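You operate a simulated robot arm through the tools that you are given. There is no shell and no other tool.

Carry out the task below with a simulated two-armed robot. There is one attempt and no reset: what you move stays moved.

## Task
Machine three's emergency stop was knocked in by mistake: free it and knit two pieces.
Fine: pull the red stop out, press RESET once, set the count with the UP and DOWN keys, press START and watch till DONE.

Only the result counts: the job must be done as asked and must still hold three seconds after the hand-in. Knocking over, shifting, dropping, spilling or breaking anything else fails it.

## Robot
Two 7-joint arms with two-finger parallel grippers on one trunk that stands fixed in place. Base frame: the origin is at the foot of the trunk, x ahead of it, y to its left, z up. Lengths are in m, angles in degrees, forces in N, time in s.
The left shoulder is at [0.057, 0.182, 1.164], the right one opposite. With the tool pointing down near the work surface each hand reaches from about 0.28 to 0.74 m from the base axis, measured 20 degrees to its own side. Payload 3.91 kg a hand.
The tool frame of a hand sits at the grasp point between the pads (the TCP): z along the fingers, y along the line on which they close. The tips reach 0.03 m beyond it. The gripper opens to 0.11 m. The fingers are 0.02 m wide and 0.01 m thick; the gripper's body (0.048 by 0.112 m) begins 0.055 m behind the TCP.
Orientation is that of the tool frame in the base frame, as a unit quaternion [x, y, z, w]. With the fingers straight down and closing along the base's y, the tool's x points along the base's -x, its y along +y and its z along -z.

## Interface
- The arms move only by the tool send_rows. It takes "left_targets", "right_targets" or both (then of equal length, played together; a hand with none holds still); each is one flat list of numbers, 7 for each row, row after row: the turn, a rotation vector about the tool's x, y, z in units of 6 degrees (1.0 is 6 degrees), then the shift along the tool's x, y, z in units of 30 mm (1.0 is 30 mm), then the opening, from 0 (shut) to 1 (fully open). In form: [ax, ay, az, tx, ty, tz, jaw, ax, ay, az, tx, ty, tz, jaw, ...]. A call has 1 to 20 rows; each row shifts and turns the commanded pose from where the row before left it, along the tool's axes as they then stand. A call with a number of a shift or a turn outside -1 to 1 is refused whole. Rows are played at 5 a second. More than 0.05 m and 8.6 degrees between two rows, or a gripper value outside its range, and nothing of the call is played. Where a pose cannot be reached the arm comes as near as it can. A force on the tool above 40 N (or 10 N above the force at the start of the call, whichever is more), or a blocked arm, ends the call early, and 0.2 s more pass. Each finger travels about 0.072 m/s and halts on what it meets, pressing with about 22 N; the grip force reading is that of the motor and also rises with nothing between the fingers. The clock runs only during rows and for 0.2 s after the last one: add rows that do not move to give the fingers time. It gives the time, the measured TCP pose, the force on the tool (base axes), the opening and the grip force at its end, in the units of the frame above (readings bear some noise), with the torque about the TCP (base axes, N m) and any sound that the robot's microphone picked up, and new pictures: "show" is both (left out), scene, wrist or none (wrist: the cameras of the hands that moved).
- Cameras (640 x 400 px; columns grow to the right, rows downward): "scene" is now at [0.1737, 0.0471, 1.3832]; the picture's right is [0.54, -0.84, 0.00], its down [-0.24, -0.15, -0.96] and it looks along [0.81, 0.52, -0.28] (base axes); focal length 214 px, centre (320, 200). "left" rides on the left gripper at [0.072, -0.017, -0.103] in its tool frame; the picture's right is [0.23, 0.97, 0.00], its down [-0.76, 0.18, -0.62] and it looks along [-0.61, 0.14, 0.78] (tool axes); focal length 222 px, centre (320, 200). "right" rides on the right gripper at [0.072, 0.017, -0.103] in its tool frame; the picture's right is [-0.23, 0.97, 0.00], its down [-0.76, -0.18, -0.62] and it looks along [-0.61, -0.14, 0.78] (tool axes); focal length 222 px, centre (320, 200). There is no depth. A picture from a camera that has moved, and an enlarged one, comes with that camera's place and axes in the base frame and with its lens. The place of the scene camera against the robot may be out by one fixed shift of up to 0.012 m in any direction.
- move_column(by): moves the trunk up (or, below 0, down) by that many m; the arms and the scene camera ride with it, the base frame stays. It gives what a move gives, with no picture.
- aim_head(pan, tilt): turns the head with the scene camera to pan (to the left, within 80 degrees either way) and tilt (down, from -29 to 69), counted from straight ahead of the robot (the tilt from the chest, where the trunk bows). It gives what a move gives, and a new picture of the scene camera.
- zoom(camera, box): a new picture of the part [left, top, right, bottom] of that camera's present view, enlarged. No time passes.
- close_job(): hands the job in; it is judged then, once.

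Nothing tells you positions but the pictures and the camera data. Unless the task says otherwise, let go and move clear before handing in.

The tools are called after "Call:" as a command line: name --argument value ..., lists and objects as JSON in quotes. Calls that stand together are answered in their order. send_rows: Moves the arms, as the interface text tells. Its arguments: {"type":"object","properties":{"left_targets":{"type":"array","items":{"type":"number"}},"right_targets":{"type":"array","items":{"type":"number"}},"show":{"type":"string","enum":["both","scene","wrist","none"]}},"required":[]} The other tools are called the same way: move_column (by) moves the trunk up or down; aim_head (pan, tilt) turns the head that bears the scene camera; zoom (camera, box) takes an enlarged picture of a part of a camera's view; close_job () hands the job in.

At the start:

```text
time_s: 0.0
left_ee_pos: [0.2046, 0.3024, 1.3312]
left_tcp_rot: [0.0, 1.0, 0.0, 0.001]
left_contact_force: [0.7, 0.0, -1.0]
left_torque: [0.02, 0.02, -0.05]
left_opening: 0.1101
left_gripper_force: 0.1
right_ee_pos: [0.2958, 0.0578, 1.2894]
right_tcp_rot: [0.002, 1.0, -0.001, -0.006]
right_contact_force: [-0.4, 0.3, -1.1]
right_torque: [0.01, -0.03, -0.02]
right_opening: 0.1104
right_gripper_force: 0.1
trunk travel left (down, up): [-0.425, 0.089]
head pan, tilt (commanded): [55.8, 25.5]
```

scene: 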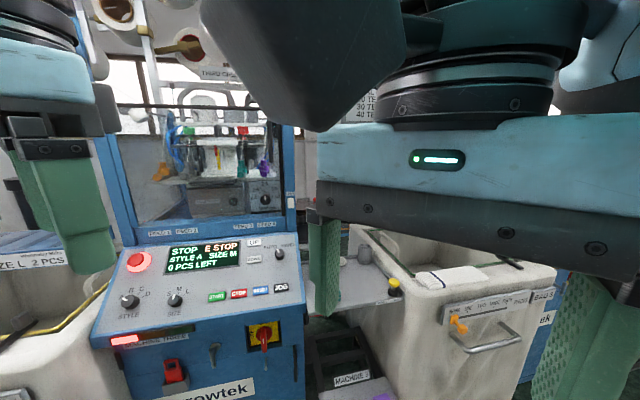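
right: 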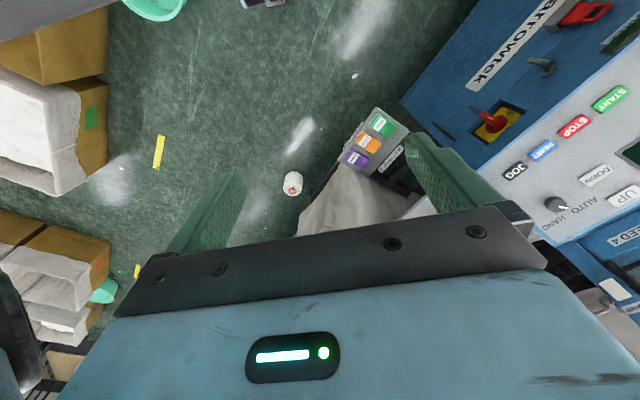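
left: 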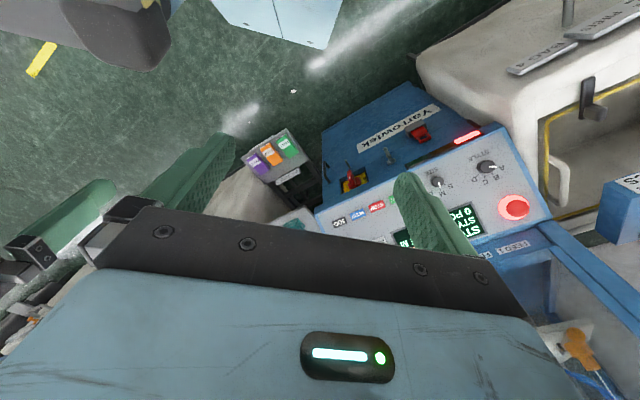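

I see machine three's panel to the left-front, with the red stop at its upper left, a display showing "STOP E STOP / STYLE A SIZE M / 0 PCS LEFT", and a row of START/STOP/RESET/JOG keys. I'll take enlarged pictures first to locate everything.

Call:
zoom --camera "scene" --box '[90, 220, 320, 364]'

Call:
zoom --camera "left" --box '[300, 100, 560, 262]'

Call:
zoom --camera "right" --box '[400, 0, 640, 300]'

```text
2.78 times, centred on (205, 292) of scene
camera zoom: at [0.1737, 0.0471, 1.3832], right [0.54, -0.84, 0.0], down [-0.24, -0.15, -0.96], along [0.81, 0.52, -0.28], focal length 596 px, centre (639, -56)
```

zoom: 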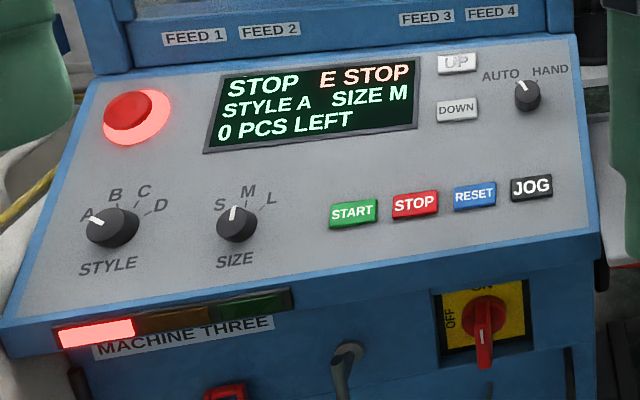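

```text
2.46 times, centred on (430, 181) of left
camera zoom: at [0.1326, 0.2866, 1.4352], right [-0.23, 0.97, 0.0], down [0.76, 0.18, 0.62], along [0.61, 0.14, -0.78], focal length 547 px, centre (49, 247)
```

zoom: 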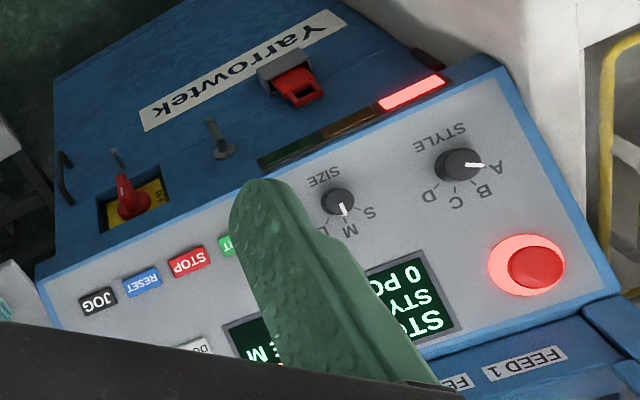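

```text
1.33 times, centred on (520, 150) of right
camera zoom: at [0.2244, 0.0744, 1.3939], right [0.23, 0.97, -0.01], down [0.77, -0.18, 0.62], along [0.6, -0.15, -0.79], focal length 296 px, centre (53, 267)
```

zoom: 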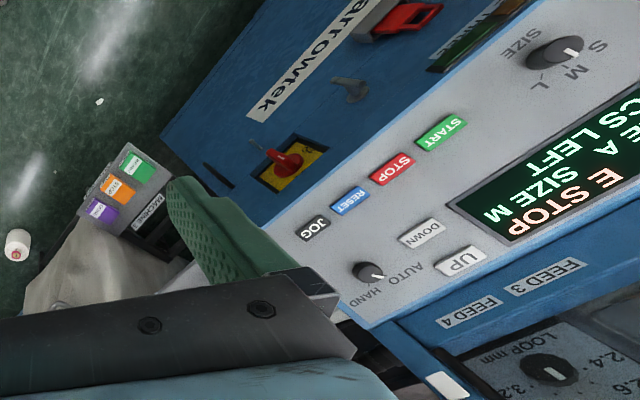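

The panel is inclined and its key row runs about from [0.465, 0.60, 0.93] (START) to [0.60, 0.46, 0.93] (JOG); the red stop is near [0.36, 0.82, 1.03]. I'll turn the head further left to see the surroundings, including the label at the left.

Call:
aim_head --pan 75 --tilt 32

```text
time_s: 0.8
left_ee_pos: [0.2054, 0.3036, 1.3313]
left_tcp_rot: [-0.001, 1.0, 0.0, 0.0]
left_contact_force: [0.0, -0.8, 1.0]
left_torque: [0.02, 0.04, 0.02]
left_opening: 0.1098
left_gripper_force: 0.1
right_ee_pos: [0.2971, 0.0569, 1.2865]
right_tcp_rot: [0.003, 1.0, -0.005, -0.008]
right_contact_force: [-0.4, 0.1, 0.7]
right_torque: [0.01, 0.0, -0.01]
right_opening: 0.11
right_gripper_force: 0.0
trunk travel left (down, up): [-0.425, 0.089]
head pan, tilt (commanded): [75.0, 32.0]
camera scene: at [0.1737, 0.0472, 1.3804], right [0.54, -0.84, 0.0], down [-0.26, -0.17, -0.95], along [0.8, 0.51, -0.31], focal length 214 px, centre (320, 200)
```

scene: 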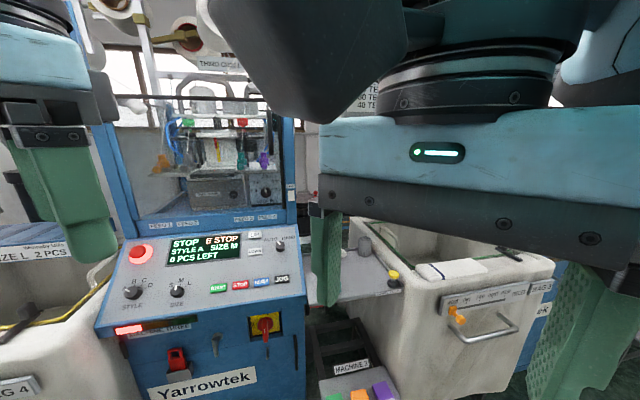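

The head barely turned, though the command was accepted; the view still shows the panel and most of the label at the left. I'll repeat the aim to see whether it was only slow.

Call:
aim_head --pan 60 --tilt 32

Call:
zoom --camera "scene" --box '[0, 220, 120, 295]'

```text
time_s: 1.6
left_ee_pos: [0.2048, 0.3028, 1.3316]
left_tcp_rot: [0.0, 1.0, 0.0, 0.0]
left_contact_force: [-1.0, -0.5, 0.2]
left_torque: [-0.02, 0.0, 0.01]
left_opening: 0.1101
left_gripper_force: 0.0
right_ee_pos: [0.2973, 0.0573, 1.2864]
right_tcp_rot: [0.003, 1.0, -0.004, -0.009]
right_contact_force: [0.5, 0.6, 0.8]
right_torque: [-0.04, -0.01, 0.0]
right_opening: 0.1102
right_gripper_force: 0.2
trunk travel left (down, up): [-0.425, 0.089]
head pan, tilt (commanded): [60.0, 32.0]
camera scene: at [0.1737, 0.0471, 1.38], right [0.54, -0.84, 0.0], down [-0.26, -0.17, -0.95], along [0.8, 0.51, -0.31], focal length 214 px, centre (320, 200)
```

scene: 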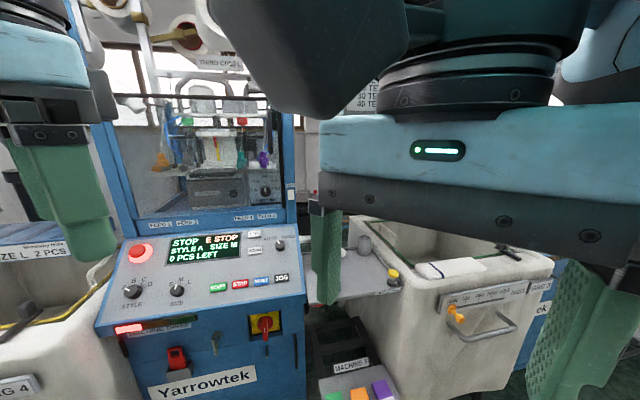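

```text
5.33 times, centred on (60, 258) of scene
camera zoom: at [0.1737, 0.0471, 1.38], right [0.54, -0.84, 0.0], down [-0.26, -0.17, -0.95], along [0.8, 0.51, -0.31], focal length 1144 px, centre (1707, -107)
```

zoom: 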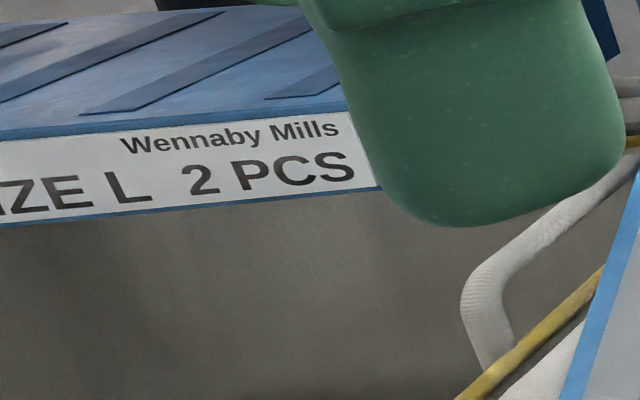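

The label at the left reads "...IZE L 2 PCS, Wennaby Mills" and is partly cut off; the head seems held up, with the right hand right in front of it. I'll move the right hand sideways to the right through free air, out of the view.

Call:
send_rows --right_targets '[0, 0, 0, 0, -1, 0, 1, 0, 0, 0, 0, -1, 0, 1, 0, 0, 0, 0, -1, 0, 1, 0, 0, 0, 0, -1, 0, 1, 0, 0, 0, 0, -1, 0, 1, 0, 0, 0, 0, -1, 0, 1, 0, 0, 0, 0, -1, 0, 1, 0, 0, 0, 0, -1, 0, 1, 0, 0, 0, 0, -1, 0, 1, 0, 0, 0, 0, -1, 0, 1, 0, 0, 0, 0, 0, 0, 1]' --show "both"

```text
time_s: 2.2
left_ee_pos: [0.2047, 0.3022, 1.3314]
left_tcp_rot: [0.0, 1.0, 0.0, 0.001]
left_contact_force: [-0.7, -0.1, -0.8]
left_torque: [0.01, -0.02, 0.02]
left_opening: 0.1101
left_gripper_force: 0.1
right_ee_pos: [0.3004, 0.0077, 1.2852]
right_tcp_rot: [0.017, 1.0, -0.006, -0.01]
right_contact_force: [0.2, 0.7, 0.6]
right_torque: [0.03, 0.02, 0.04]
right_opening: 0.1099
right_gripper_force: 0.1
trunk travel left (down, up): [-0.425, 0.089]
head pan, tilt (commanded): [60.0, 32.0]
stopped in row 2 (right hand): the force on the tool passed its limit at 74 N (the readings are from after the stop); the commanded pose is now the measured one
camera scene: at [0.1805, 0.0303, 1.3663], right [0.37, -0.93, 0.0], down [-0.42, -0.16, -0.89], along [0.83, 0.33, -0.45], focal length 214 px, centre (320, 200)
camera right: at [0.2313, 0.0271, 1.3891], right [0.26, 0.97, -0.02], down [0.77, -0.2, 0.61], along [0.59, -0.17, -0.79], focal length 222 px, centre (320, 200)
```

scene: 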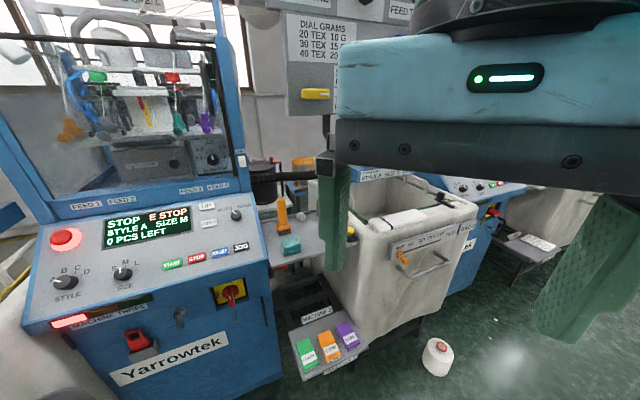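
right: 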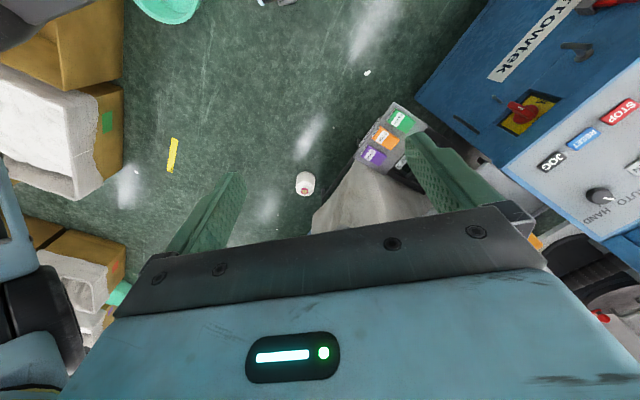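

The head and the right arm were leaning on each other: moving the hand pushed the head round to the right. I'll ease the head off to the right first, then take the right hand forward away from it.

Call:
aim_head --pan 12 --tilt 25

```text
time_s: 3.4
left_ee_pos: [0.2048, 0.3021, 1.3322]
left_tcp_rot: [0.0, 1.0, 0.0, 0.0]
left_contact_force: [0.5, -0.3, -0.2]
left_torque: [-0.02, 0.01, 0.0]
left_opening: 0.11
left_gripper_force: 0.0
right_ee_pos: [0.2981, 0.0061, 1.2879]
right_tcp_rot: [0.014, 1.0, -0.005, -0.003]
right_contact_force: [2.4, -0.9, -0.5]
right_torque: [0.09, 0.15, 0.05]
right_opening: 0.11
right_gripper_force: 0.1
trunk travel left (down, up): [-0.425, 0.089]
head pan, tilt (commanded): [12.0, 25.0]
camera scene: at [0.185, 0.0166, 1.3696], right [0.21, -0.98, 0.0], down [-0.41, -0.09, -0.91], along [0.89, 0.19, -0.42], focal length 214 px, centre (320, 200)
```

scene: 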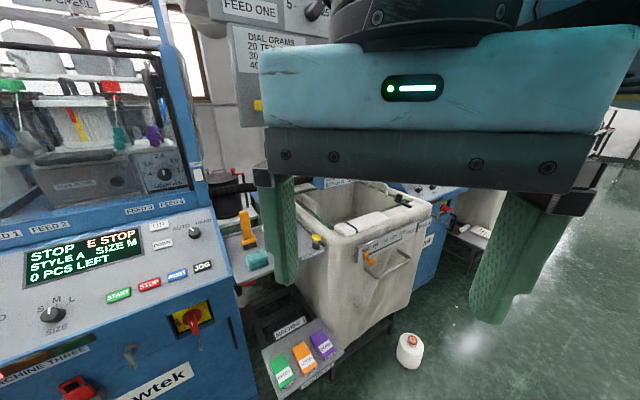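

The head is now free at the commanded angle. Next I take the right hand forward a little, clear of the head, then to the right.

Call:
send_rows --right_targets '[0, 0, 0, -1, 0, 0, 1, 0, 0, 0, -1, 0, 0, 1, 0, 0, 0, -1, 0, 0, 1, 0, 0, 0, 0, 0, 0, 1]' --show "scene"

```text
time_s: 4.3
left_ee_pos: [0.2035, 0.3018, 1.332]
left_tcp_rot: [0.0, 1.0, 0.0, 0.001]
left_contact_force: [-0.8, 0.1, 1.0]
left_torque: [-0.02, 0.0, 0.0]
left_opening: 0.1099
left_gripper_force: 0.1
right_ee_pos: [0.3906, 0.0028, 1.2881]
right_tcp_rot: [0.015, 1.0, -0.004, -0.005]
right_contact_force: [-0.7, 0.9, -0.3]
right_torque: [0.0, -0.03, -0.01]
right_opening: 0.11
right_gripper_force: 0.1
trunk travel left (down, up): [-0.425, 0.089]
head pan, tilt (commanded): [12.0, 25.0]
camera scene: at [0.1847, 0.0161, 1.3692], right [0.21, -0.98, 0.0], down [-0.41, -0.09, -0.91], along [0.89, 0.19, -0.42], focal length 214 px, centre (320, 200)
```

scene: 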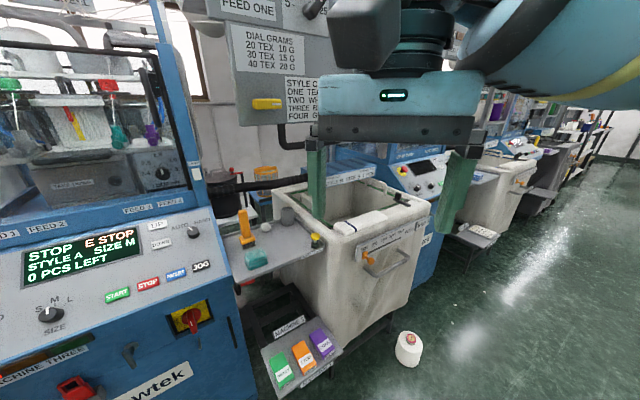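

The right hand is now clear of the head, in free air. I'll move it to the right by about 0.24 m.

Call:
send_rows --right_targets '[0, 0, 0, 0, -1, 0, 1, 0, 0, 0, 0, -1, 0, 1, 0, 0, 0, 0, -1, 0, 1, 0, 0, 0, 0, -1, 0, 1, 0, 0, 0, 0, -1, 0, 1, 0, 0, 0, 0, -1, 0, 1, 0, 0, 0, 0, -1, 0, 1, 0, 0, 0, 0, -1, 0, 1, 0, 0, 0, 0, 0, 0, 1]' --show "scene"

```text
time_s: 6.3
left_ee_pos: [0.2051, 0.3038, 1.3316]
left_tcp_rot: [0.0, 1.0, 0.0, 0.001]
left_contact_force: [0.6, 0.2, 0.0]
left_torque: [0.0, 0.0, -0.01]
left_opening: 0.1101
left_gripper_force: 0.0
right_ee_pos: [0.3835, -0.2365, 1.2873]
right_tcp_rot: [0.015, 1.0, -0.004, -0.005]
right_contact_force: [0.4, -0.9, -0.6]
right_torque: [0.05, -0.03, 0.02]
right_opening: 0.1101
right_gripper_force: 0.0
trunk travel left (down, up): [-0.425, 0.089]
head pan, tilt (commanded): [12.0, 25.0]
camera scene: at [0.1855, 0.0167, 1.369], right [0.21, -0.98, 0.0], down [-0.41, -0.09, -0.91], along [0.89, 0.19, -0.42], focal length 214 px, centre (320, 200)
```

scene: 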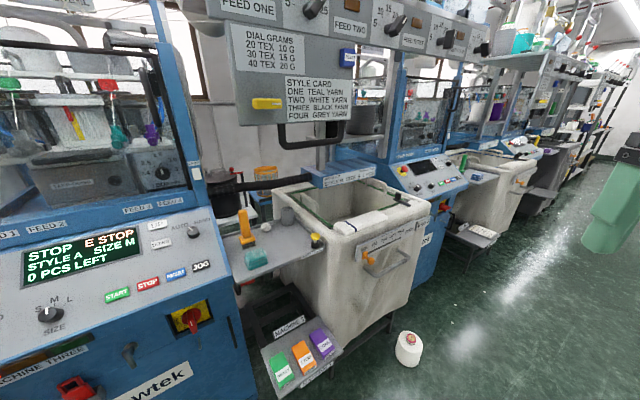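

The right hand is out of the way and the view is clear. I'll turn the head left now to see machine three and the label at its left in full.

Call:
aim_head --pan 66 --tilt 25

```text
time_s: 7.6
left_ee_pos: [0.2046, 0.3023, 1.3318]
left_tcp_rot: [0.0, 1.0, -0.001, 0.0]
left_contact_force: [-0.4, -0.1, 0.5]
left_torque: [-0.01, 0.02, 0.04]
left_opening: 0.1098
left_gripper_force: 0.0
right_ee_pos: [0.3821, -0.2369, 1.2878]
right_tcp_rot: [0.015, 1.0, -0.004, -0.004]
right_contact_force: [0.1, 0.1, -0.1]
right_torque: [0.0, 0.04, 0.0]
right_opening: 0.1102
right_gripper_force: 0.0
trunk travel left (down, up): [-0.425, 0.089]
head pan, tilt (commanded): [66.0, 25.0]
camera scene: at [0.1325, 0.0809, 1.3691], right [0.91, -0.41, 0.0], down [-0.17, -0.39, -0.91], along [0.37, 0.83, -0.42], focal length 214 px, centre (320, 200)
```

scene: 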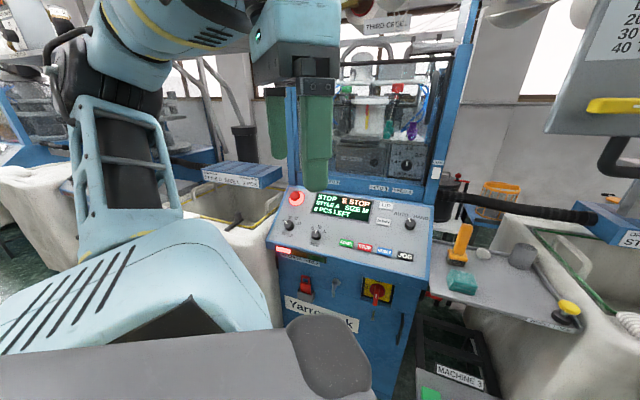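

Now the whole of machine three and the left bin are in view. I'll zoom on the panel and the label.

Call:
zoom --camera "scene" --box '[260, 180, 440, 293]'

Call:
zoom --camera "scene" --box '[180, 150, 300, 225]'

Call:
zoom --camera "left" --box '[300, 80, 620, 280]'

```text
3.54 times, centred on (350, 236) of scene
camera zoom: at [0.1325, 0.0809, 1.3691], right [0.91, -0.41, 0.0], down [-0.17, -0.39, -0.91], along [0.37, 0.83, -0.42], focal length 759 px, centre (214, 71)
```

zoom: 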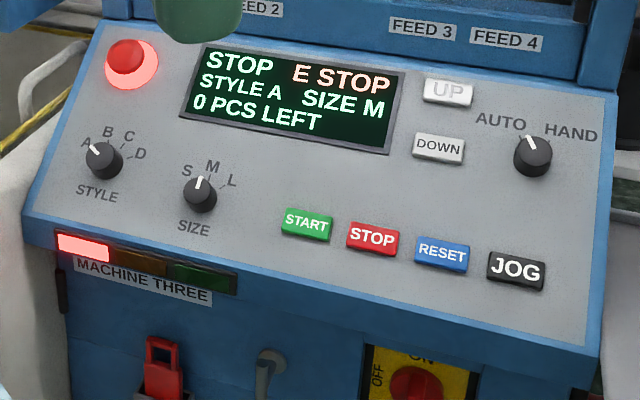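

```text
5.33 times, centred on (240, 188) of scene
camera zoom: at [0.1325, 0.0809, 1.3691], right [0.91, -0.41, 0.0], down [-0.17, -0.39, -0.91], along [0.37, 0.83, -0.42], focal length 1144 px, centre (747, 267)
```

zoom: 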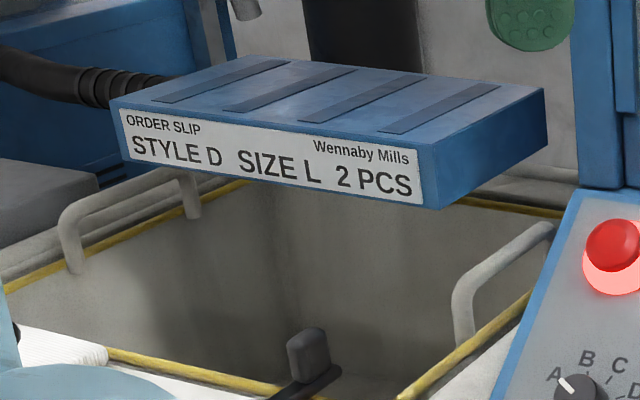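

```text
2.00 times, centred on (460, 180) of left
camera zoom: at [0.1327, 0.2865, 1.4352], right [-0.23, 0.97, 0.0], down [0.76, 0.18, 0.62], along [0.61, 0.14, -0.78], focal length 444 px, centre (40, 240)
```

zoom: 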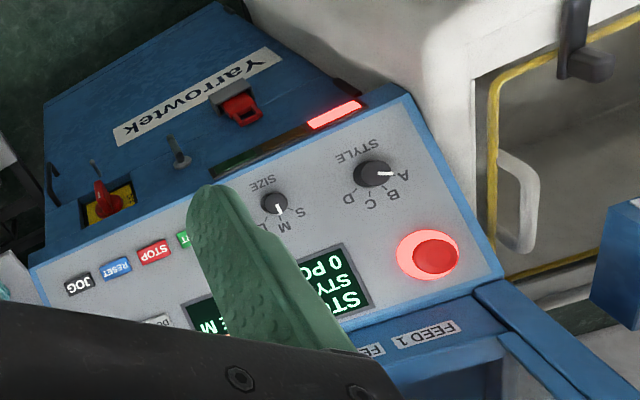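

The left slip reads "ORDER SLIP STYLE D SIZE L 2 PCS" above the bin marked "BAG 4". There's another slip over the right-hand bin; I'll check that before moving anything.

Call:
aim_head --pan 38 --tilt 32

```text
time_s: 8.5
left_ee_pos: [0.2052, 0.3023, 1.3319]
left_tcp_rot: [0.0, 1.0, 0.0, 0.0]
left_contact_force: [0.1, -0.8, -0.3]
left_torque: [-0.01, -0.01, -0.01]
left_opening: 0.1101
left_gripper_force: 0.1
right_ee_pos: [0.3818, -0.2382, 1.2882]
right_tcp_rot: [0.016, 1.0, -0.005, -0.004]
right_contact_force: [-0.1, 0.0, 0.5]
right_torque: [-0.03, 0.0, -0.02]
right_opening: 0.11
right_gripper_force: 0.0
trunk travel left (down, up): [-0.425, 0.089]
head pan, tilt (commanded): [38.0, 32.0]
camera scene: at [0.1655, 0.0521, 1.358], right [0.62, -0.79, 0.0], down [-0.42, -0.33, -0.85], along [0.67, 0.52, -0.53], focal length 214 px, centre (320, 200)
```

scene: 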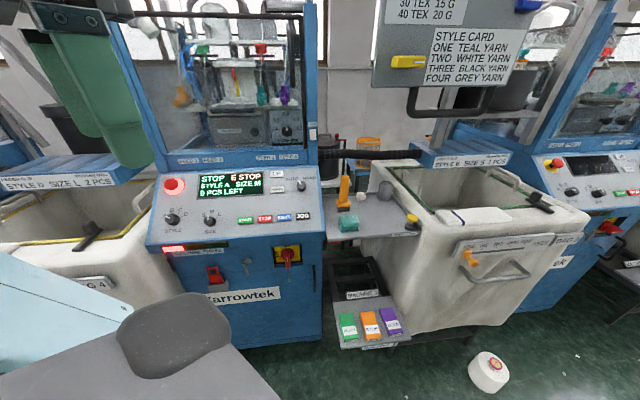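

Call:
zoom --camera "scene" --box '[400, 130, 600, 290]'

Call:
zoom --camera "scene" --box '[140, 150, 340, 275]'

Call:
zoom --camera "scene" --box '[0, 160, 150, 300]'

```text
2.50 times, centred on (500, 210) of scene
camera zoom: at [0.1655, 0.0521, 1.358], right [0.62, -0.79, 0.0], down [-0.42, -0.33, -0.85], along [0.67, 0.52, -0.53], focal length 536 px, centre (-130, 175)
```

zoom: 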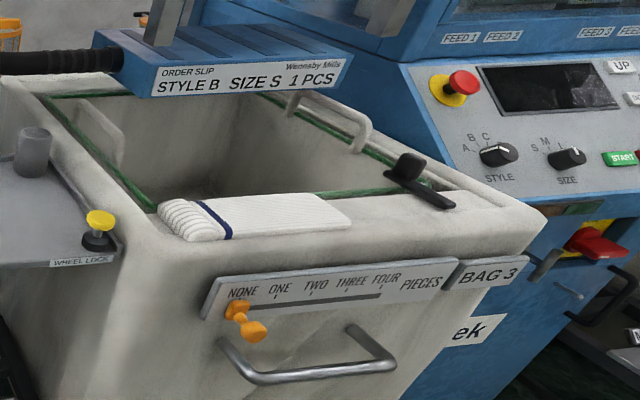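

```text
3.20 times, centred on (240, 212) of scene
camera zoom: at [0.1655, 0.0521, 1.358], right [0.62, -0.79, 0.0], down [-0.42, -0.33, -0.85], along [0.67, 0.52, -0.53], focal length 686 px, centre (576, 160)
```

zoom: 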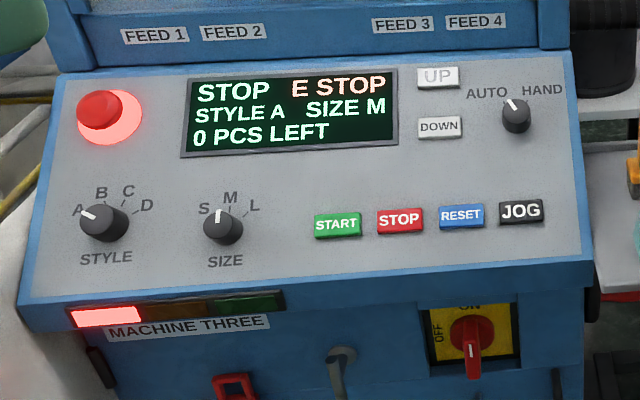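

```text
2.86 times, centred on (75, 230) of scene
camera zoom: at [0.1655, 0.0521, 1.358], right [0.62, -0.79, 0.0], down [-0.42, -0.33, -0.85], along [0.67, 0.52, -0.53], focal length 613 px, centre (1020, 114)
```

zoom: 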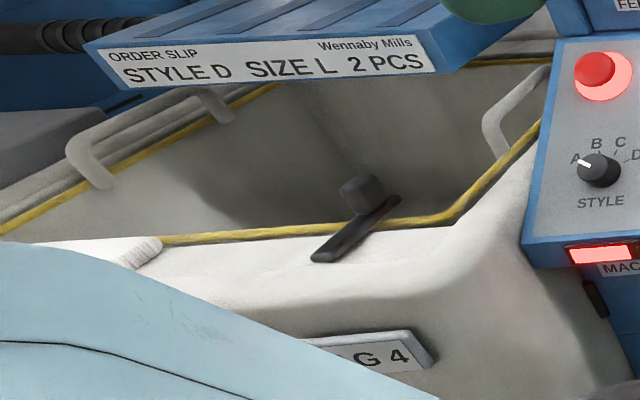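

I read the slips at bag 3 and bag 4 as other orders; the task itself only asks for two pieces, so style and size stay as they are. I put the stop head near [0.367, 0.842, 1.022], with the panel sloping about 39°; I'll move the left hand toward it in steps, first to the left at its present height.

Call:
send_rows --left_targets '[0, 0, 0, -0.25, 1, 0, 1, 0, 0, 0, -0.25, 1, 0, 1, 0, 0, 0, -0.25, 1, 0, 1, 0, 0, 0, -0.25, 1, 0, 1, 0, 0, 0, -0.25, 1, 0, 1, 0, 0, 0, -0.25, 1, 0, 1, 0, 0, 0, -0.25, 1, 0, 1, 0, 0, 0, -0.25, 1, 0, 1]' --show "both"

```text
time_s: 10.3
left_ee_pos: [0.2725, 0.5131, 1.308]
left_tcp_rot: [-0.002, 1.0, 0.001, 0.0]
left_contact_force: [-0.5, 0.2, 0.4]
left_torque: [-0.01, 0.0, 0.02]
left_opening: 0.1102
left_gripper_force: 0.1
left hand out of reach, approached as far as the arm can: row 7, 8
right_ee_pos: [0.3818, -0.2377, 1.2888]
right_tcp_rot: [0.016, 1.0, -0.004, -0.004]
right_contact_force: [0.1, 0.6, 0.6]
right_torque: [0.03, 0.03, 0.04]
right_opening: 0.1096
right_gripper_force: 0.1
trunk travel left (down, up): [-0.425, 0.089]
head pan, tilt (commanded): [38.0, 32.0]
camera scene: at [0.1662, 0.0526, 1.3579], right [0.62, -0.79, 0.0], down [-0.42, -0.33, -0.85], along [0.67, 0.52, -0.53], focal length 214 px, centre (320, 200)
camera left: at [0.2004, 0.4968, 1.4117], right [-0.23, 0.97, 0.0], down [0.76, 0.18, 0.62], along [0.61, 0.14, -0.78], focal length 222 px, centre (320, 200)
```

scene: 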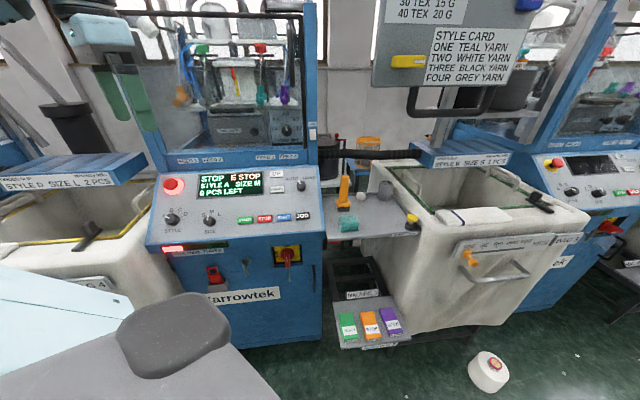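
left: 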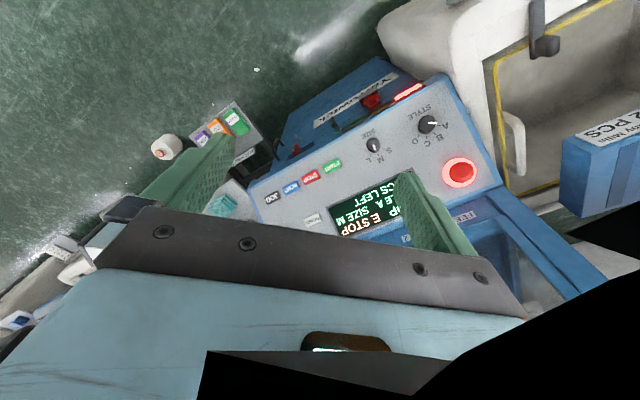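

The left hand came to its reach limit with the tool pointing straight down; the panel and stop are well in view. Now I'll turn the hand so that it faces the panel squarely (45° about its axis, then a 38.6° tilt) while lowering a little.

Call:
send_rows --left_targets '[0, 0, -1, 0, 0, 0.3, 1, 0, 0, -1, 0, 0, 0.3, 1, 0, 0, -1, 0, 0, 0.3, 1, 0, 0, -1, 0, 0, 0.3, 1, 0, 0, -1, 0, 0, 0.3, 1, 0, 0, -1, 0, 0, 0.3, 1, 0, 0, -1, 0, 0, 0.3, 1, 0, 0, -0.5, 0, 0, 0.3, 1, 0, -1, 0, 0, 0, 0, 1, 0, -1, 0, 0, 0, 0, 1, 0, -1, 0, 0, 0, 0, 1, 0, -1, 0, 0, 0, 0, 1, 0, -1, 0, 0, 0, 0, 1, 0, -1, 0, 0, 0, 0, 1, 0, -0.43, 0, 0, 0, 0, 1, 0, 0, 0, 0, 0, 0, 1]' --show "both"

```text
time_s: 13.7
left_ee_pos: [0.2724, 0.5112, 1.2374]
left_tcp_rot: [-0.361, 0.872, 0.127, 0.305]
left_contact_force: [0.6, 0.0, 0.0]
left_torque: [-0.02, -0.01, 0.02]
left_opening: 0.1097
left_gripper_force: 0.1
right_ee_pos: [0.3828, -0.2376, 1.2882]
right_tcp_rot: [0.016, 1.0, -0.005, -0.004]
right_contact_force: [0.6, 0.1, 0.0]
right_torque: [0.03, 0.03, -0.04]
right_opening: 0.1098
right_gripper_force: 0.1
trunk travel left (down, up): [-0.425, 0.089]
head pan, tilt (commanded): [38.0, 32.0]
camera scene: at [0.1656, 0.052, 1.358], right [0.62, -0.79, 0.0], down [-0.42, -0.33, -0.85], along [0.67, 0.52, -0.53], focal length 214 px, centre (320, 200)
camera left: at [0.1987, 0.4152, 1.2736], right [-0.81, 0.56, -0.14], down [0.02, 0.27, 0.96], along [0.58, 0.78, -0.23], focal length 222 px, centre (320, 200)
```

scene: 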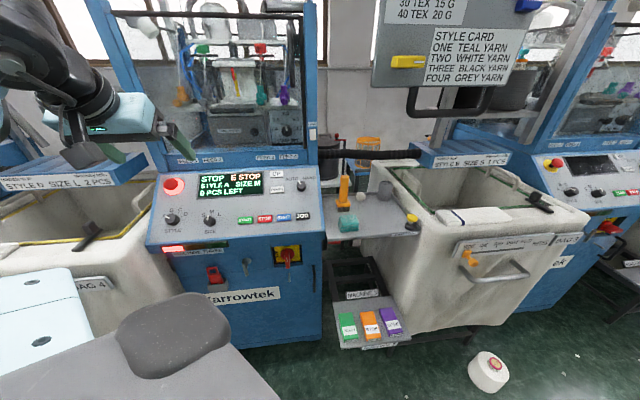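
left: 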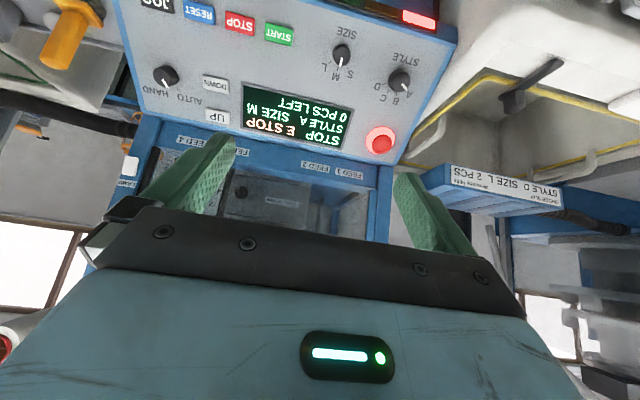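

The hand now faces along the panel's estimated normal, and the whole panel shows in the left wrist view. I'll zoom there and in the scene to refine the positions.

Call:
zoom --camera "left" --box '[110, 0, 470, 225]'

Call:
zoom --camera "scene" --box '[140, 150, 340, 275]'

```text
1.78 times, centred on (290, 112) of left
camera zoom: at [0.1987, 0.4152, 1.2736], right [-0.81, 0.56, -0.14], down [0.02, 0.27, 0.96], along [0.58, 0.78, -0.23], focal length 395 px, centre (373, 356)
```

zoom: 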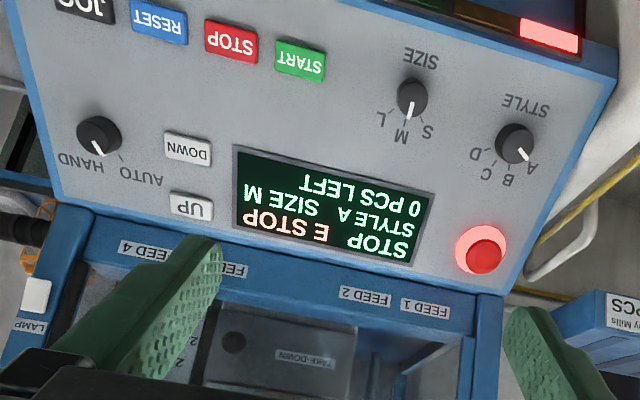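

```text
3.20 times, centred on (240, 212) of scene
camera zoom: at [0.1656, 0.052, 1.358], right [0.62, -0.79, 0.0], down [-0.42, -0.33, -0.85], along [0.67, 0.52, -0.53], focal length 686 px, centre (576, 160)
```

zoom: 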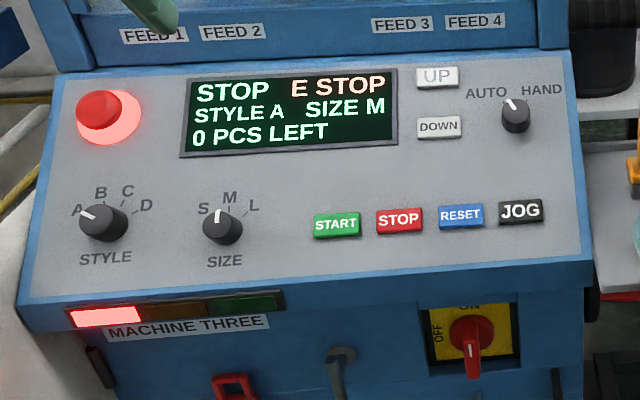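

Two-view triangulation puts the stop's ring centre near [0.371, 0.839, 1.013], the head about 20 mm proud of it, RESET near [0.551, 0.503, 0.934], UP near [0.627, 0.606, 1.034] and START near [0.462, 0.591, 0.932]. I'll move the open left hand to about 0.13 m off the stop along the panel normal.

Call:
send_rows --left_targets '[0, 0, 0, -0.398, 0.672, 0.972, 1, 0, 0, 0, -0.398, 0.672, 0.972, 1, 0, 0, 0, -0.398, 0.672, 0.972, 1, 0, 0, 0, -0.398, 0.672, 0.972, 1, 0, 0, 0, -0.398, 0.672, 0.972, 1, 0, 0, 0, -0.398, 0.672, 0.972, 1, 0, 0, 0, -0.398, 0.672, 0.972, 1, 0, 0, 0, -0.398, 0.672, 0.972, 1, 0, 0, 0, 0, 0, 0, 1]' --show "both"

```text
time_s: 15.7
left_ee_pos: [0.3146, 0.7806, 1.1176]
left_tcp_rot: [-0.361, 0.872, 0.125, 0.305]
left_contact_force: [0.3, 0.8, 0.9]
left_torque: [0.02, 0.02, 0.04]
left_opening: 0.11
left_gripper_force: 0.0
right_ee_pos: [0.3818, -0.238, 1.2879]
right_tcp_rot: [0.015, 1.0, -0.005, -0.004]
right_contact_force: [-0.1, -1.0, 0.2]
right_torque: [0.03, 0.01, -0.02]
right_opening: 0.1099
right_gripper_force: 0.1
trunk travel left (down, up): [-0.425, 0.089]
head pan, tilt (commanded): [38.0, 32.0]
camera scene: at [0.1652, 0.0514, 1.3581], right [0.62, -0.79, 0.0], down [-0.42, -0.33, -0.85], along [0.67, 0.52, -0.53], focal length 214 px, centre (320, 200)
camera left: at [0.2423, 0.6842, 1.1515], right [-0.81, 0.56, -0.14], down [0.02, 0.27, 0.96], along [0.58, 0.78, -0.23], focal length 222 px, centre (320, 200)
```

scene: 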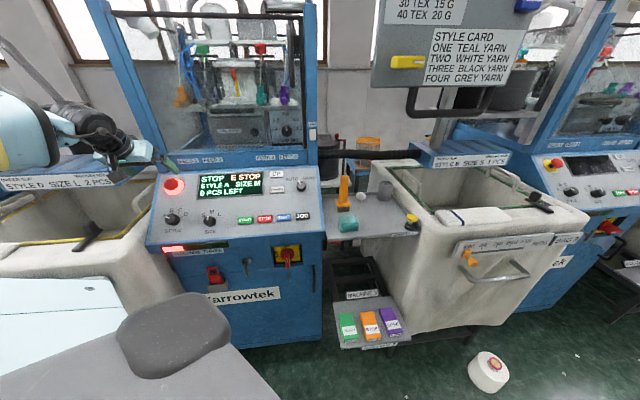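
left: 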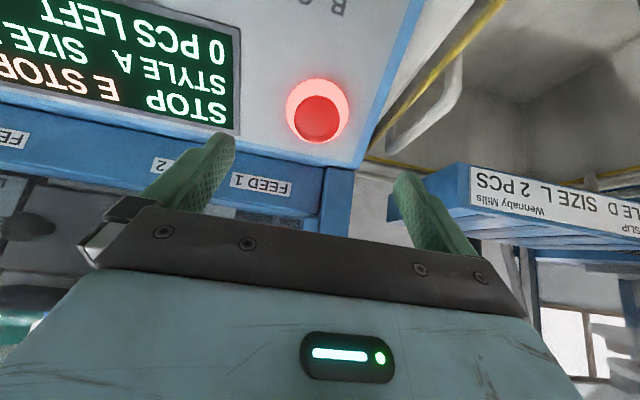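

The hand arrived as planned, and the stop lies almost on the tool axis in the wrist view. I'll zoom in to correct the last millimetres.

Call:
zoom --camera "left" --box '[240, 50, 400, 150]'

Call:
zoom --camera "scene" --box '[100, 140, 260, 240]'

```text
4.00 times, centred on (320, 100) of left
camera zoom: at [0.2423, 0.6842, 1.1515], right [-0.81, 0.56, -0.14], down [0.02, 0.27, 0.96], along [0.58, 0.78, -0.23], focal length 888 px, centre (320, 600)
```

zoom: 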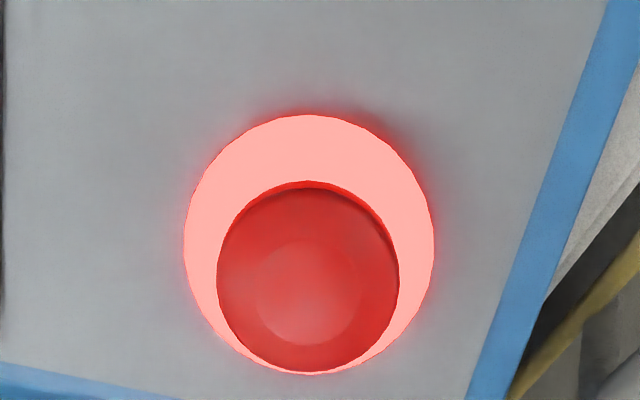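

```text
4.00 times, centred on (180, 190) of scene
camera zoom: at [0.1652, 0.0514, 1.3581], right [0.62, -0.79, 0.0], down [-0.42, -0.33, -0.85], along [0.67, 0.52, -0.53], focal length 858 px, centre (880, 240)
```

zoom: 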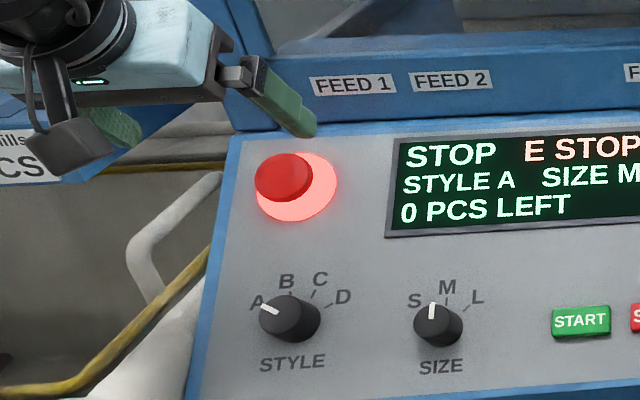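

The stop head is about 44 mm across on a 66 mm ring and sits about 3–4 mm to the side of the tool axis. I'll correct sideways, narrow the fingers to 85 mm and come 60 mm nearer for another look.

Call:
send_rows --left_targets '[0, 0, 0, 0.07, -0.12, 0.5, 0.77, 0, 0, 0, 0, 0, 0.5, 0.77, 0, 0, 0, 0, 0, 0.5, 0.77, 0, 0, 0, 0, 0, 0.5, 0.77, 0, 0, 0, 0, 0, 0, 0.77]' --show "both"

Call:
zoom --camera "left" --box '[200, 50, 440, 200]'

Call:
zoom --camera "scene" --box '[100, 140, 260, 240]'

```text
time_s: 16.9
left_ee_pos: [0.3421, 0.8046, 1.0655]
left_tcp_rot: [-0.362, 0.872, 0.126, 0.306]
left_contact_force: [-0.7, -1.2, -0.1]
left_torque: [-0.02, -0.01, 0.03]
left_opening: 0.0845
left_gripper_force: 0.1
right_ee_pos: [0.3812, -0.2379, 1.2874]
right_tcp_rot: [0.016, 1.0, -0.004, -0.005]
right_contact_force: [-0.1, -0.9, -0.5]
right_torque: [0.03, 0.01, 0.01]
right_opening: 0.1099
right_gripper_force: 0.1
trunk travel left (down, up): [-0.425, 0.089]
head pan, tilt (commanded): [38.0, 32.0]
camera scene: at [0.1653, 0.0518, 1.3581], right [0.62, -0.79, 0.0], down [-0.42, -0.33, -0.85], along [0.67, 0.52, -0.53], focal length 214 px, centre (320, 200)
camera left: at [0.2681, 0.7078, 1.1023], right [-0.81, 0.56, -0.14], down [0.02, 0.27, 0.96], along [0.58, 0.78, -0.23], focal length 222 px, centre (320, 200)
```

scene: 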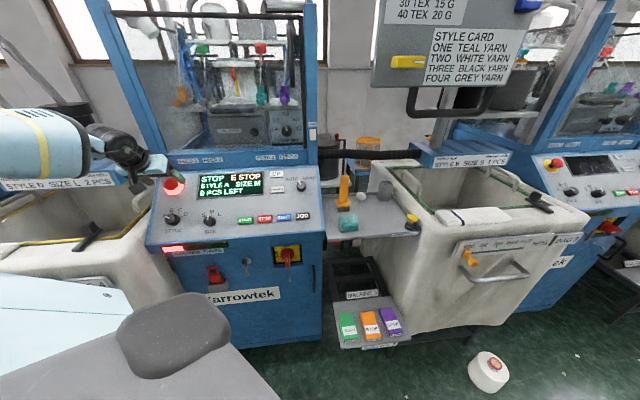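
left: 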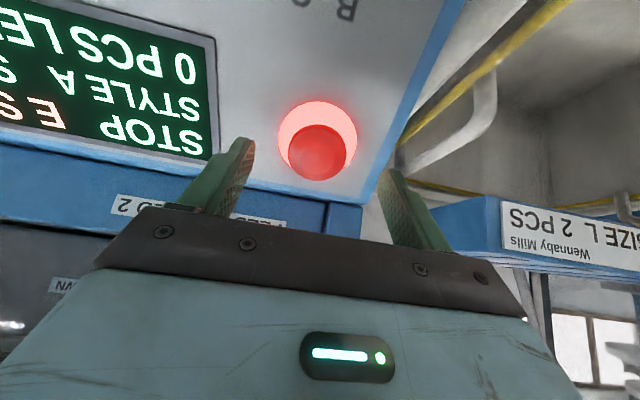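

```text
2.67 times, centred on (320, 125) of left
camera zoom: at [0.2681, 0.7078, 1.1023], right [-0.81, 0.56, -0.14], down [0.02, 0.27, 0.96], along [0.58, 0.78, -0.23], focal length 592 px, centre (320, 400)
```

zoom: 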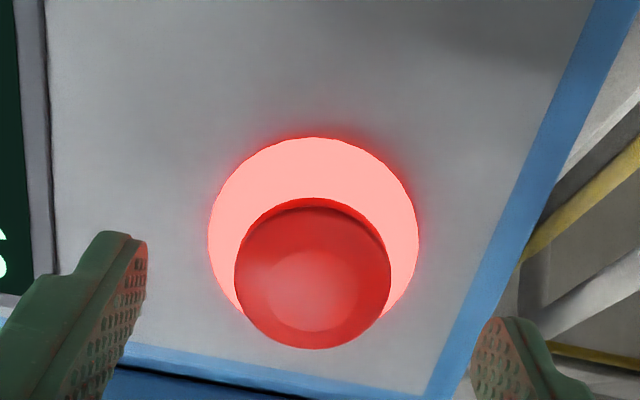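

```text
4.00 times, centred on (180, 190) of scene
camera zoom: at [0.1653, 0.0518, 1.3581], right [0.62, -0.79, 0.0], down [-0.42, -0.33, -0.85], along [0.67, 0.52, -0.53], focal length 858 px, centre (880, 240)
```

zoom: 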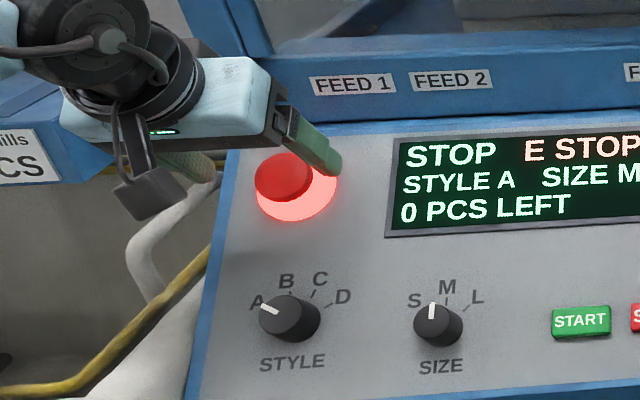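

The head is now within about 2 mm of the axis and roughly 50 mm ahead of the grasp point. I'll make the small sideways correction and advance 35 mm, so that the fingers straddle the head without touching the panel.

Call:
send_rows --left_targets '[0, 0, 0, -0.07, -0.06, 0.3, 0.77, 0, 0, 0, 0, 0, 0.3, 0.77, 0, 0, 0, 0, 0, 0.3, 0.77, 0, 0, 0, 0, 0, 0.27, 0.77, 0, 0, 0, 0, 0, 0, 0.77]' --show "wrist"

Call:
zoom --camera "left" --box '[200, 60, 440, 210]'

Call:
zoom --camera "scene" --box '[100, 140, 260, 240]'

```text
time_s: 18.1
left_ee_pos: [0.3587, 0.8189, 1.0426]
left_tcp_rot: [-0.361, 0.872, 0.127, 0.306]
left_contact_force: [-3.3, -3.4, 3.5]
left_torque: [-0.1, 0.05, -0.17]
left_opening: 0.0848
left_gripper_force: 0.2
right_ee_pos: [0.3814, -0.2383, 1.2873]
right_tcp_rot: [0.016, 1.0, -0.004, -0.004]
right_contact_force: [-0.2, -0.5, 0.5]
right_torque: [0.02, 0.04, 0.02]
right_opening: 0.1101
right_gripper_force: 0.1
trunk travel left (down, up): [-0.425, 0.089]
head pan, tilt (commanded): [38.0, 32.0]
camera left: at [0.2847, 0.7223, 1.0778], right [-0.81, 0.56, -0.14], down [0.02, 0.27, 0.96], along [0.58, 0.78, -0.23], focal length 222 px, centre (320, 200)
```

left: 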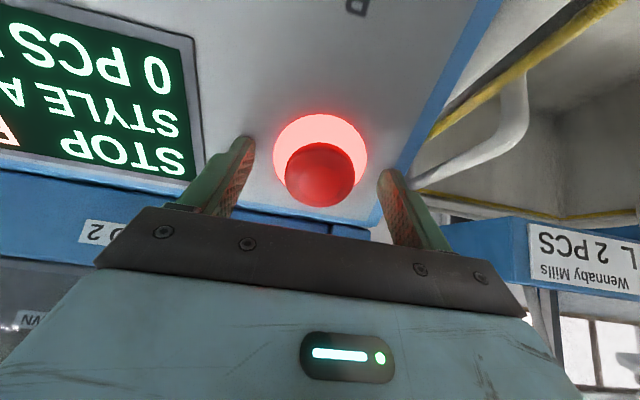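

```text
2.67 times, centred on (320, 135) of left
camera zoom: at [0.2847, 0.7223, 1.0778], right [-0.81, 0.56, -0.14], down [0.02, 0.27, 0.96], along [0.58, 0.78, -0.23], focal length 592 px, centre (320, 373)
```

zoom: 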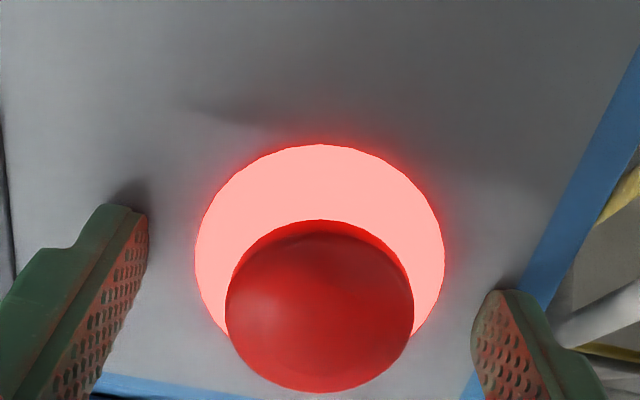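

```text
4.00 times, centred on (180, 190) of scene
camera zoom: at [0.1648, 0.051, 1.3582], right [0.62, -0.79, 0.0], down [-0.42, -0.33, -0.85], along [0.67, 0.52, -0.53], focal length 858 px, centre (880, 240)
```

zoom: 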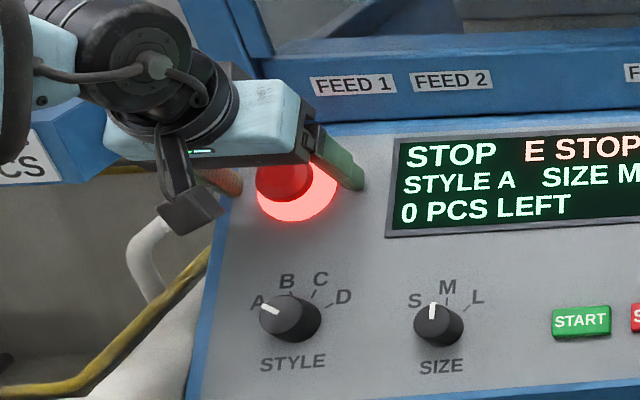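

A light 6 N push tells me the fingertips just touch the panel, so the fingers fully straddle the head. I'll back off 2 mm and close on the head.

Call:
send_rows --left_targets '[0, 0, 0, 0, 0, -0.08, 0.77, 0, 0, 0, 0, 0, 0, 0, 0, 0, 0, 0, 0, 0, 0, 0, 0, 0, 0, 0, 0, 0, 0, 0, 0, 0, 0, 0, 0, 0, 0, 0, 0, 0, 0, 0]' --show "wrist"

Call:
zoom --camera "left" --box '[200, 60, 440, 210]'

Call:
zoom --camera "scene" --box '[100, 140, 260, 240]'

```text
time_s: 19.5
left_ee_pos: [0.3578, 0.8181, 1.0432]
left_tcp_rot: [-0.36, 0.873, 0.126, 0.305]
left_contact_force: [0.4, -3.6, -2.9]
left_torque: [0.21, -0.27, 0.12]
left_opening: 0.042
left_gripper_force: 44.9
right_ee_pos: [0.3814, -0.2374, 1.2886]
right_tcp_rot: [0.015, 1.0, -0.004, -0.004]
right_contact_force: [0.5, 0.5, -0.2]
right_torque: [0.02, -0.03, 0.03]
right_opening: 0.1102
right_gripper_force: 0.0
trunk travel left (down, up): [-0.425, 0.089]
head pan, tilt (commanded): [38.0, 32.0]
camera left: at [0.2844, 0.7212, 1.0782], right [-0.81, 0.56, -0.14], down [0.02, 0.27, 0.96], along [0.58, 0.78, -0.23], focal length 222 px, centre (320, 200)
```

left: 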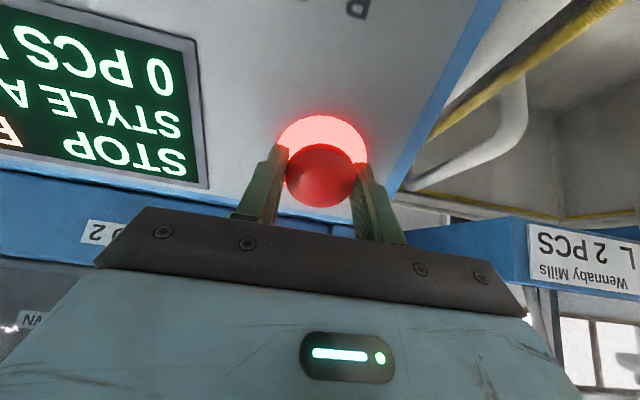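

```text
2.67 times, centred on (320, 135) of left
camera zoom: at [0.2844, 0.7212, 1.0782], right [-0.81, 0.56, -0.14], down [0.02, 0.27, 0.96], along [0.58, 0.78, -0.23], focal length 592 px, centre (320, 373)
```

zoom: 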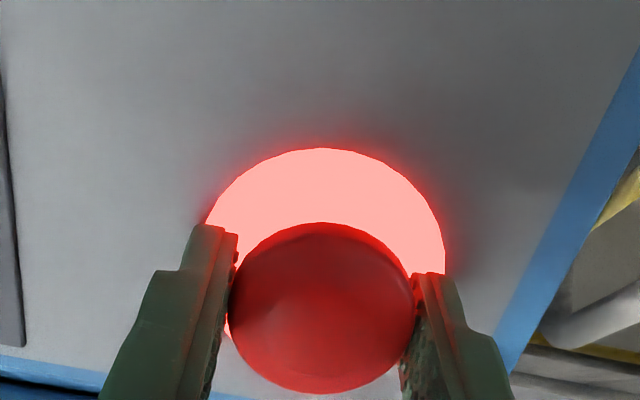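

```text
4.00 times, centred on (180, 190) of scene
camera zoom: at [0.1657, 0.0518, 1.358], right [0.62, -0.79, 0.0], down [-0.42, -0.33, -0.85], along [0.67, 0.52, -0.53], focal length 858 px, centre (880, 240)
```

zoom: 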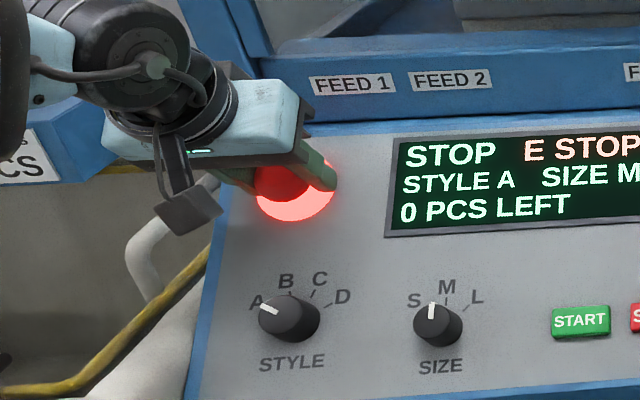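

The fingers hold the head firmly (opening 42 mm, 45 N). Now I pull straight out along the panel normal in small steps.

Call:
send_rows --left_targets '[0, 0, 0, 0, 0, -0.12, 0, 0, 0, 0, 0, 0, -0.12, 0, 0, 0, 0, 0, 0, -0.12, 0, 0, 0, 0, 0, 0, -0.12, 0]' --show "wrist"

Call:
zoom --camera "scene" --box '[100, 140, 340, 290]'

```text
time_s: 20.5
left_ee_pos: [0.3549, 0.8134, 1.0471]
left_tcp_rot: [-0.361, 0.873, 0.125, 0.303]
left_contact_force: [17.1, 7.9, -24.5]
left_torque: [0.64, -0.39, 0.08]
left_opening: 0.0418
left_gripper_force: 45.1
right_ee_pos: [0.3855, -0.2347, 1.2859]
right_tcp_rot: [0.015, 1.0, -0.006, -0.007]
right_contact_force: [0.5, -0.4, 0.0]
right_torque: [0.01, -0.01, -0.02]
right_opening: 0.1099
right_gripper_force: 0.1
trunk travel left (down, up): [-0.425, 0.089]
head pan, tilt (commanded): [38.0, 32.0]
camera left: at [0.2815, 0.7186, 1.0842], right [-0.81, 0.56, -0.14], down [0.03, 0.28, 0.96], along [0.58, 0.78, -0.24], focal length 222 px, centre (320, 200)
```

left: 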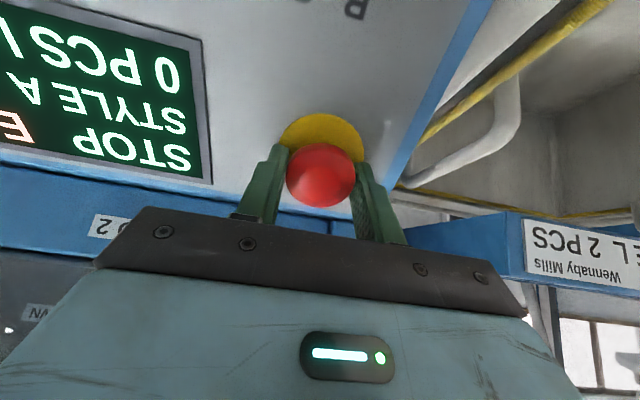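

```text
2.67 times, centred on (220, 215) of scene
camera zoom: at [0.1695, 0.0559, 1.3571], right [0.62, -0.79, 0.0], down [-0.42, -0.33, -0.85], along [0.67, 0.52, -0.53], focal length 572 px, centre (587, 160)
```

zoom: 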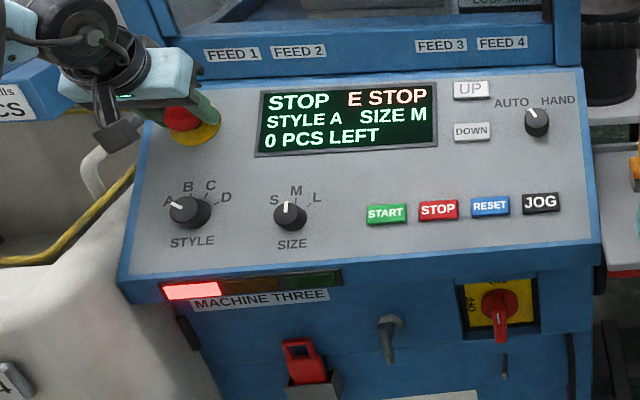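

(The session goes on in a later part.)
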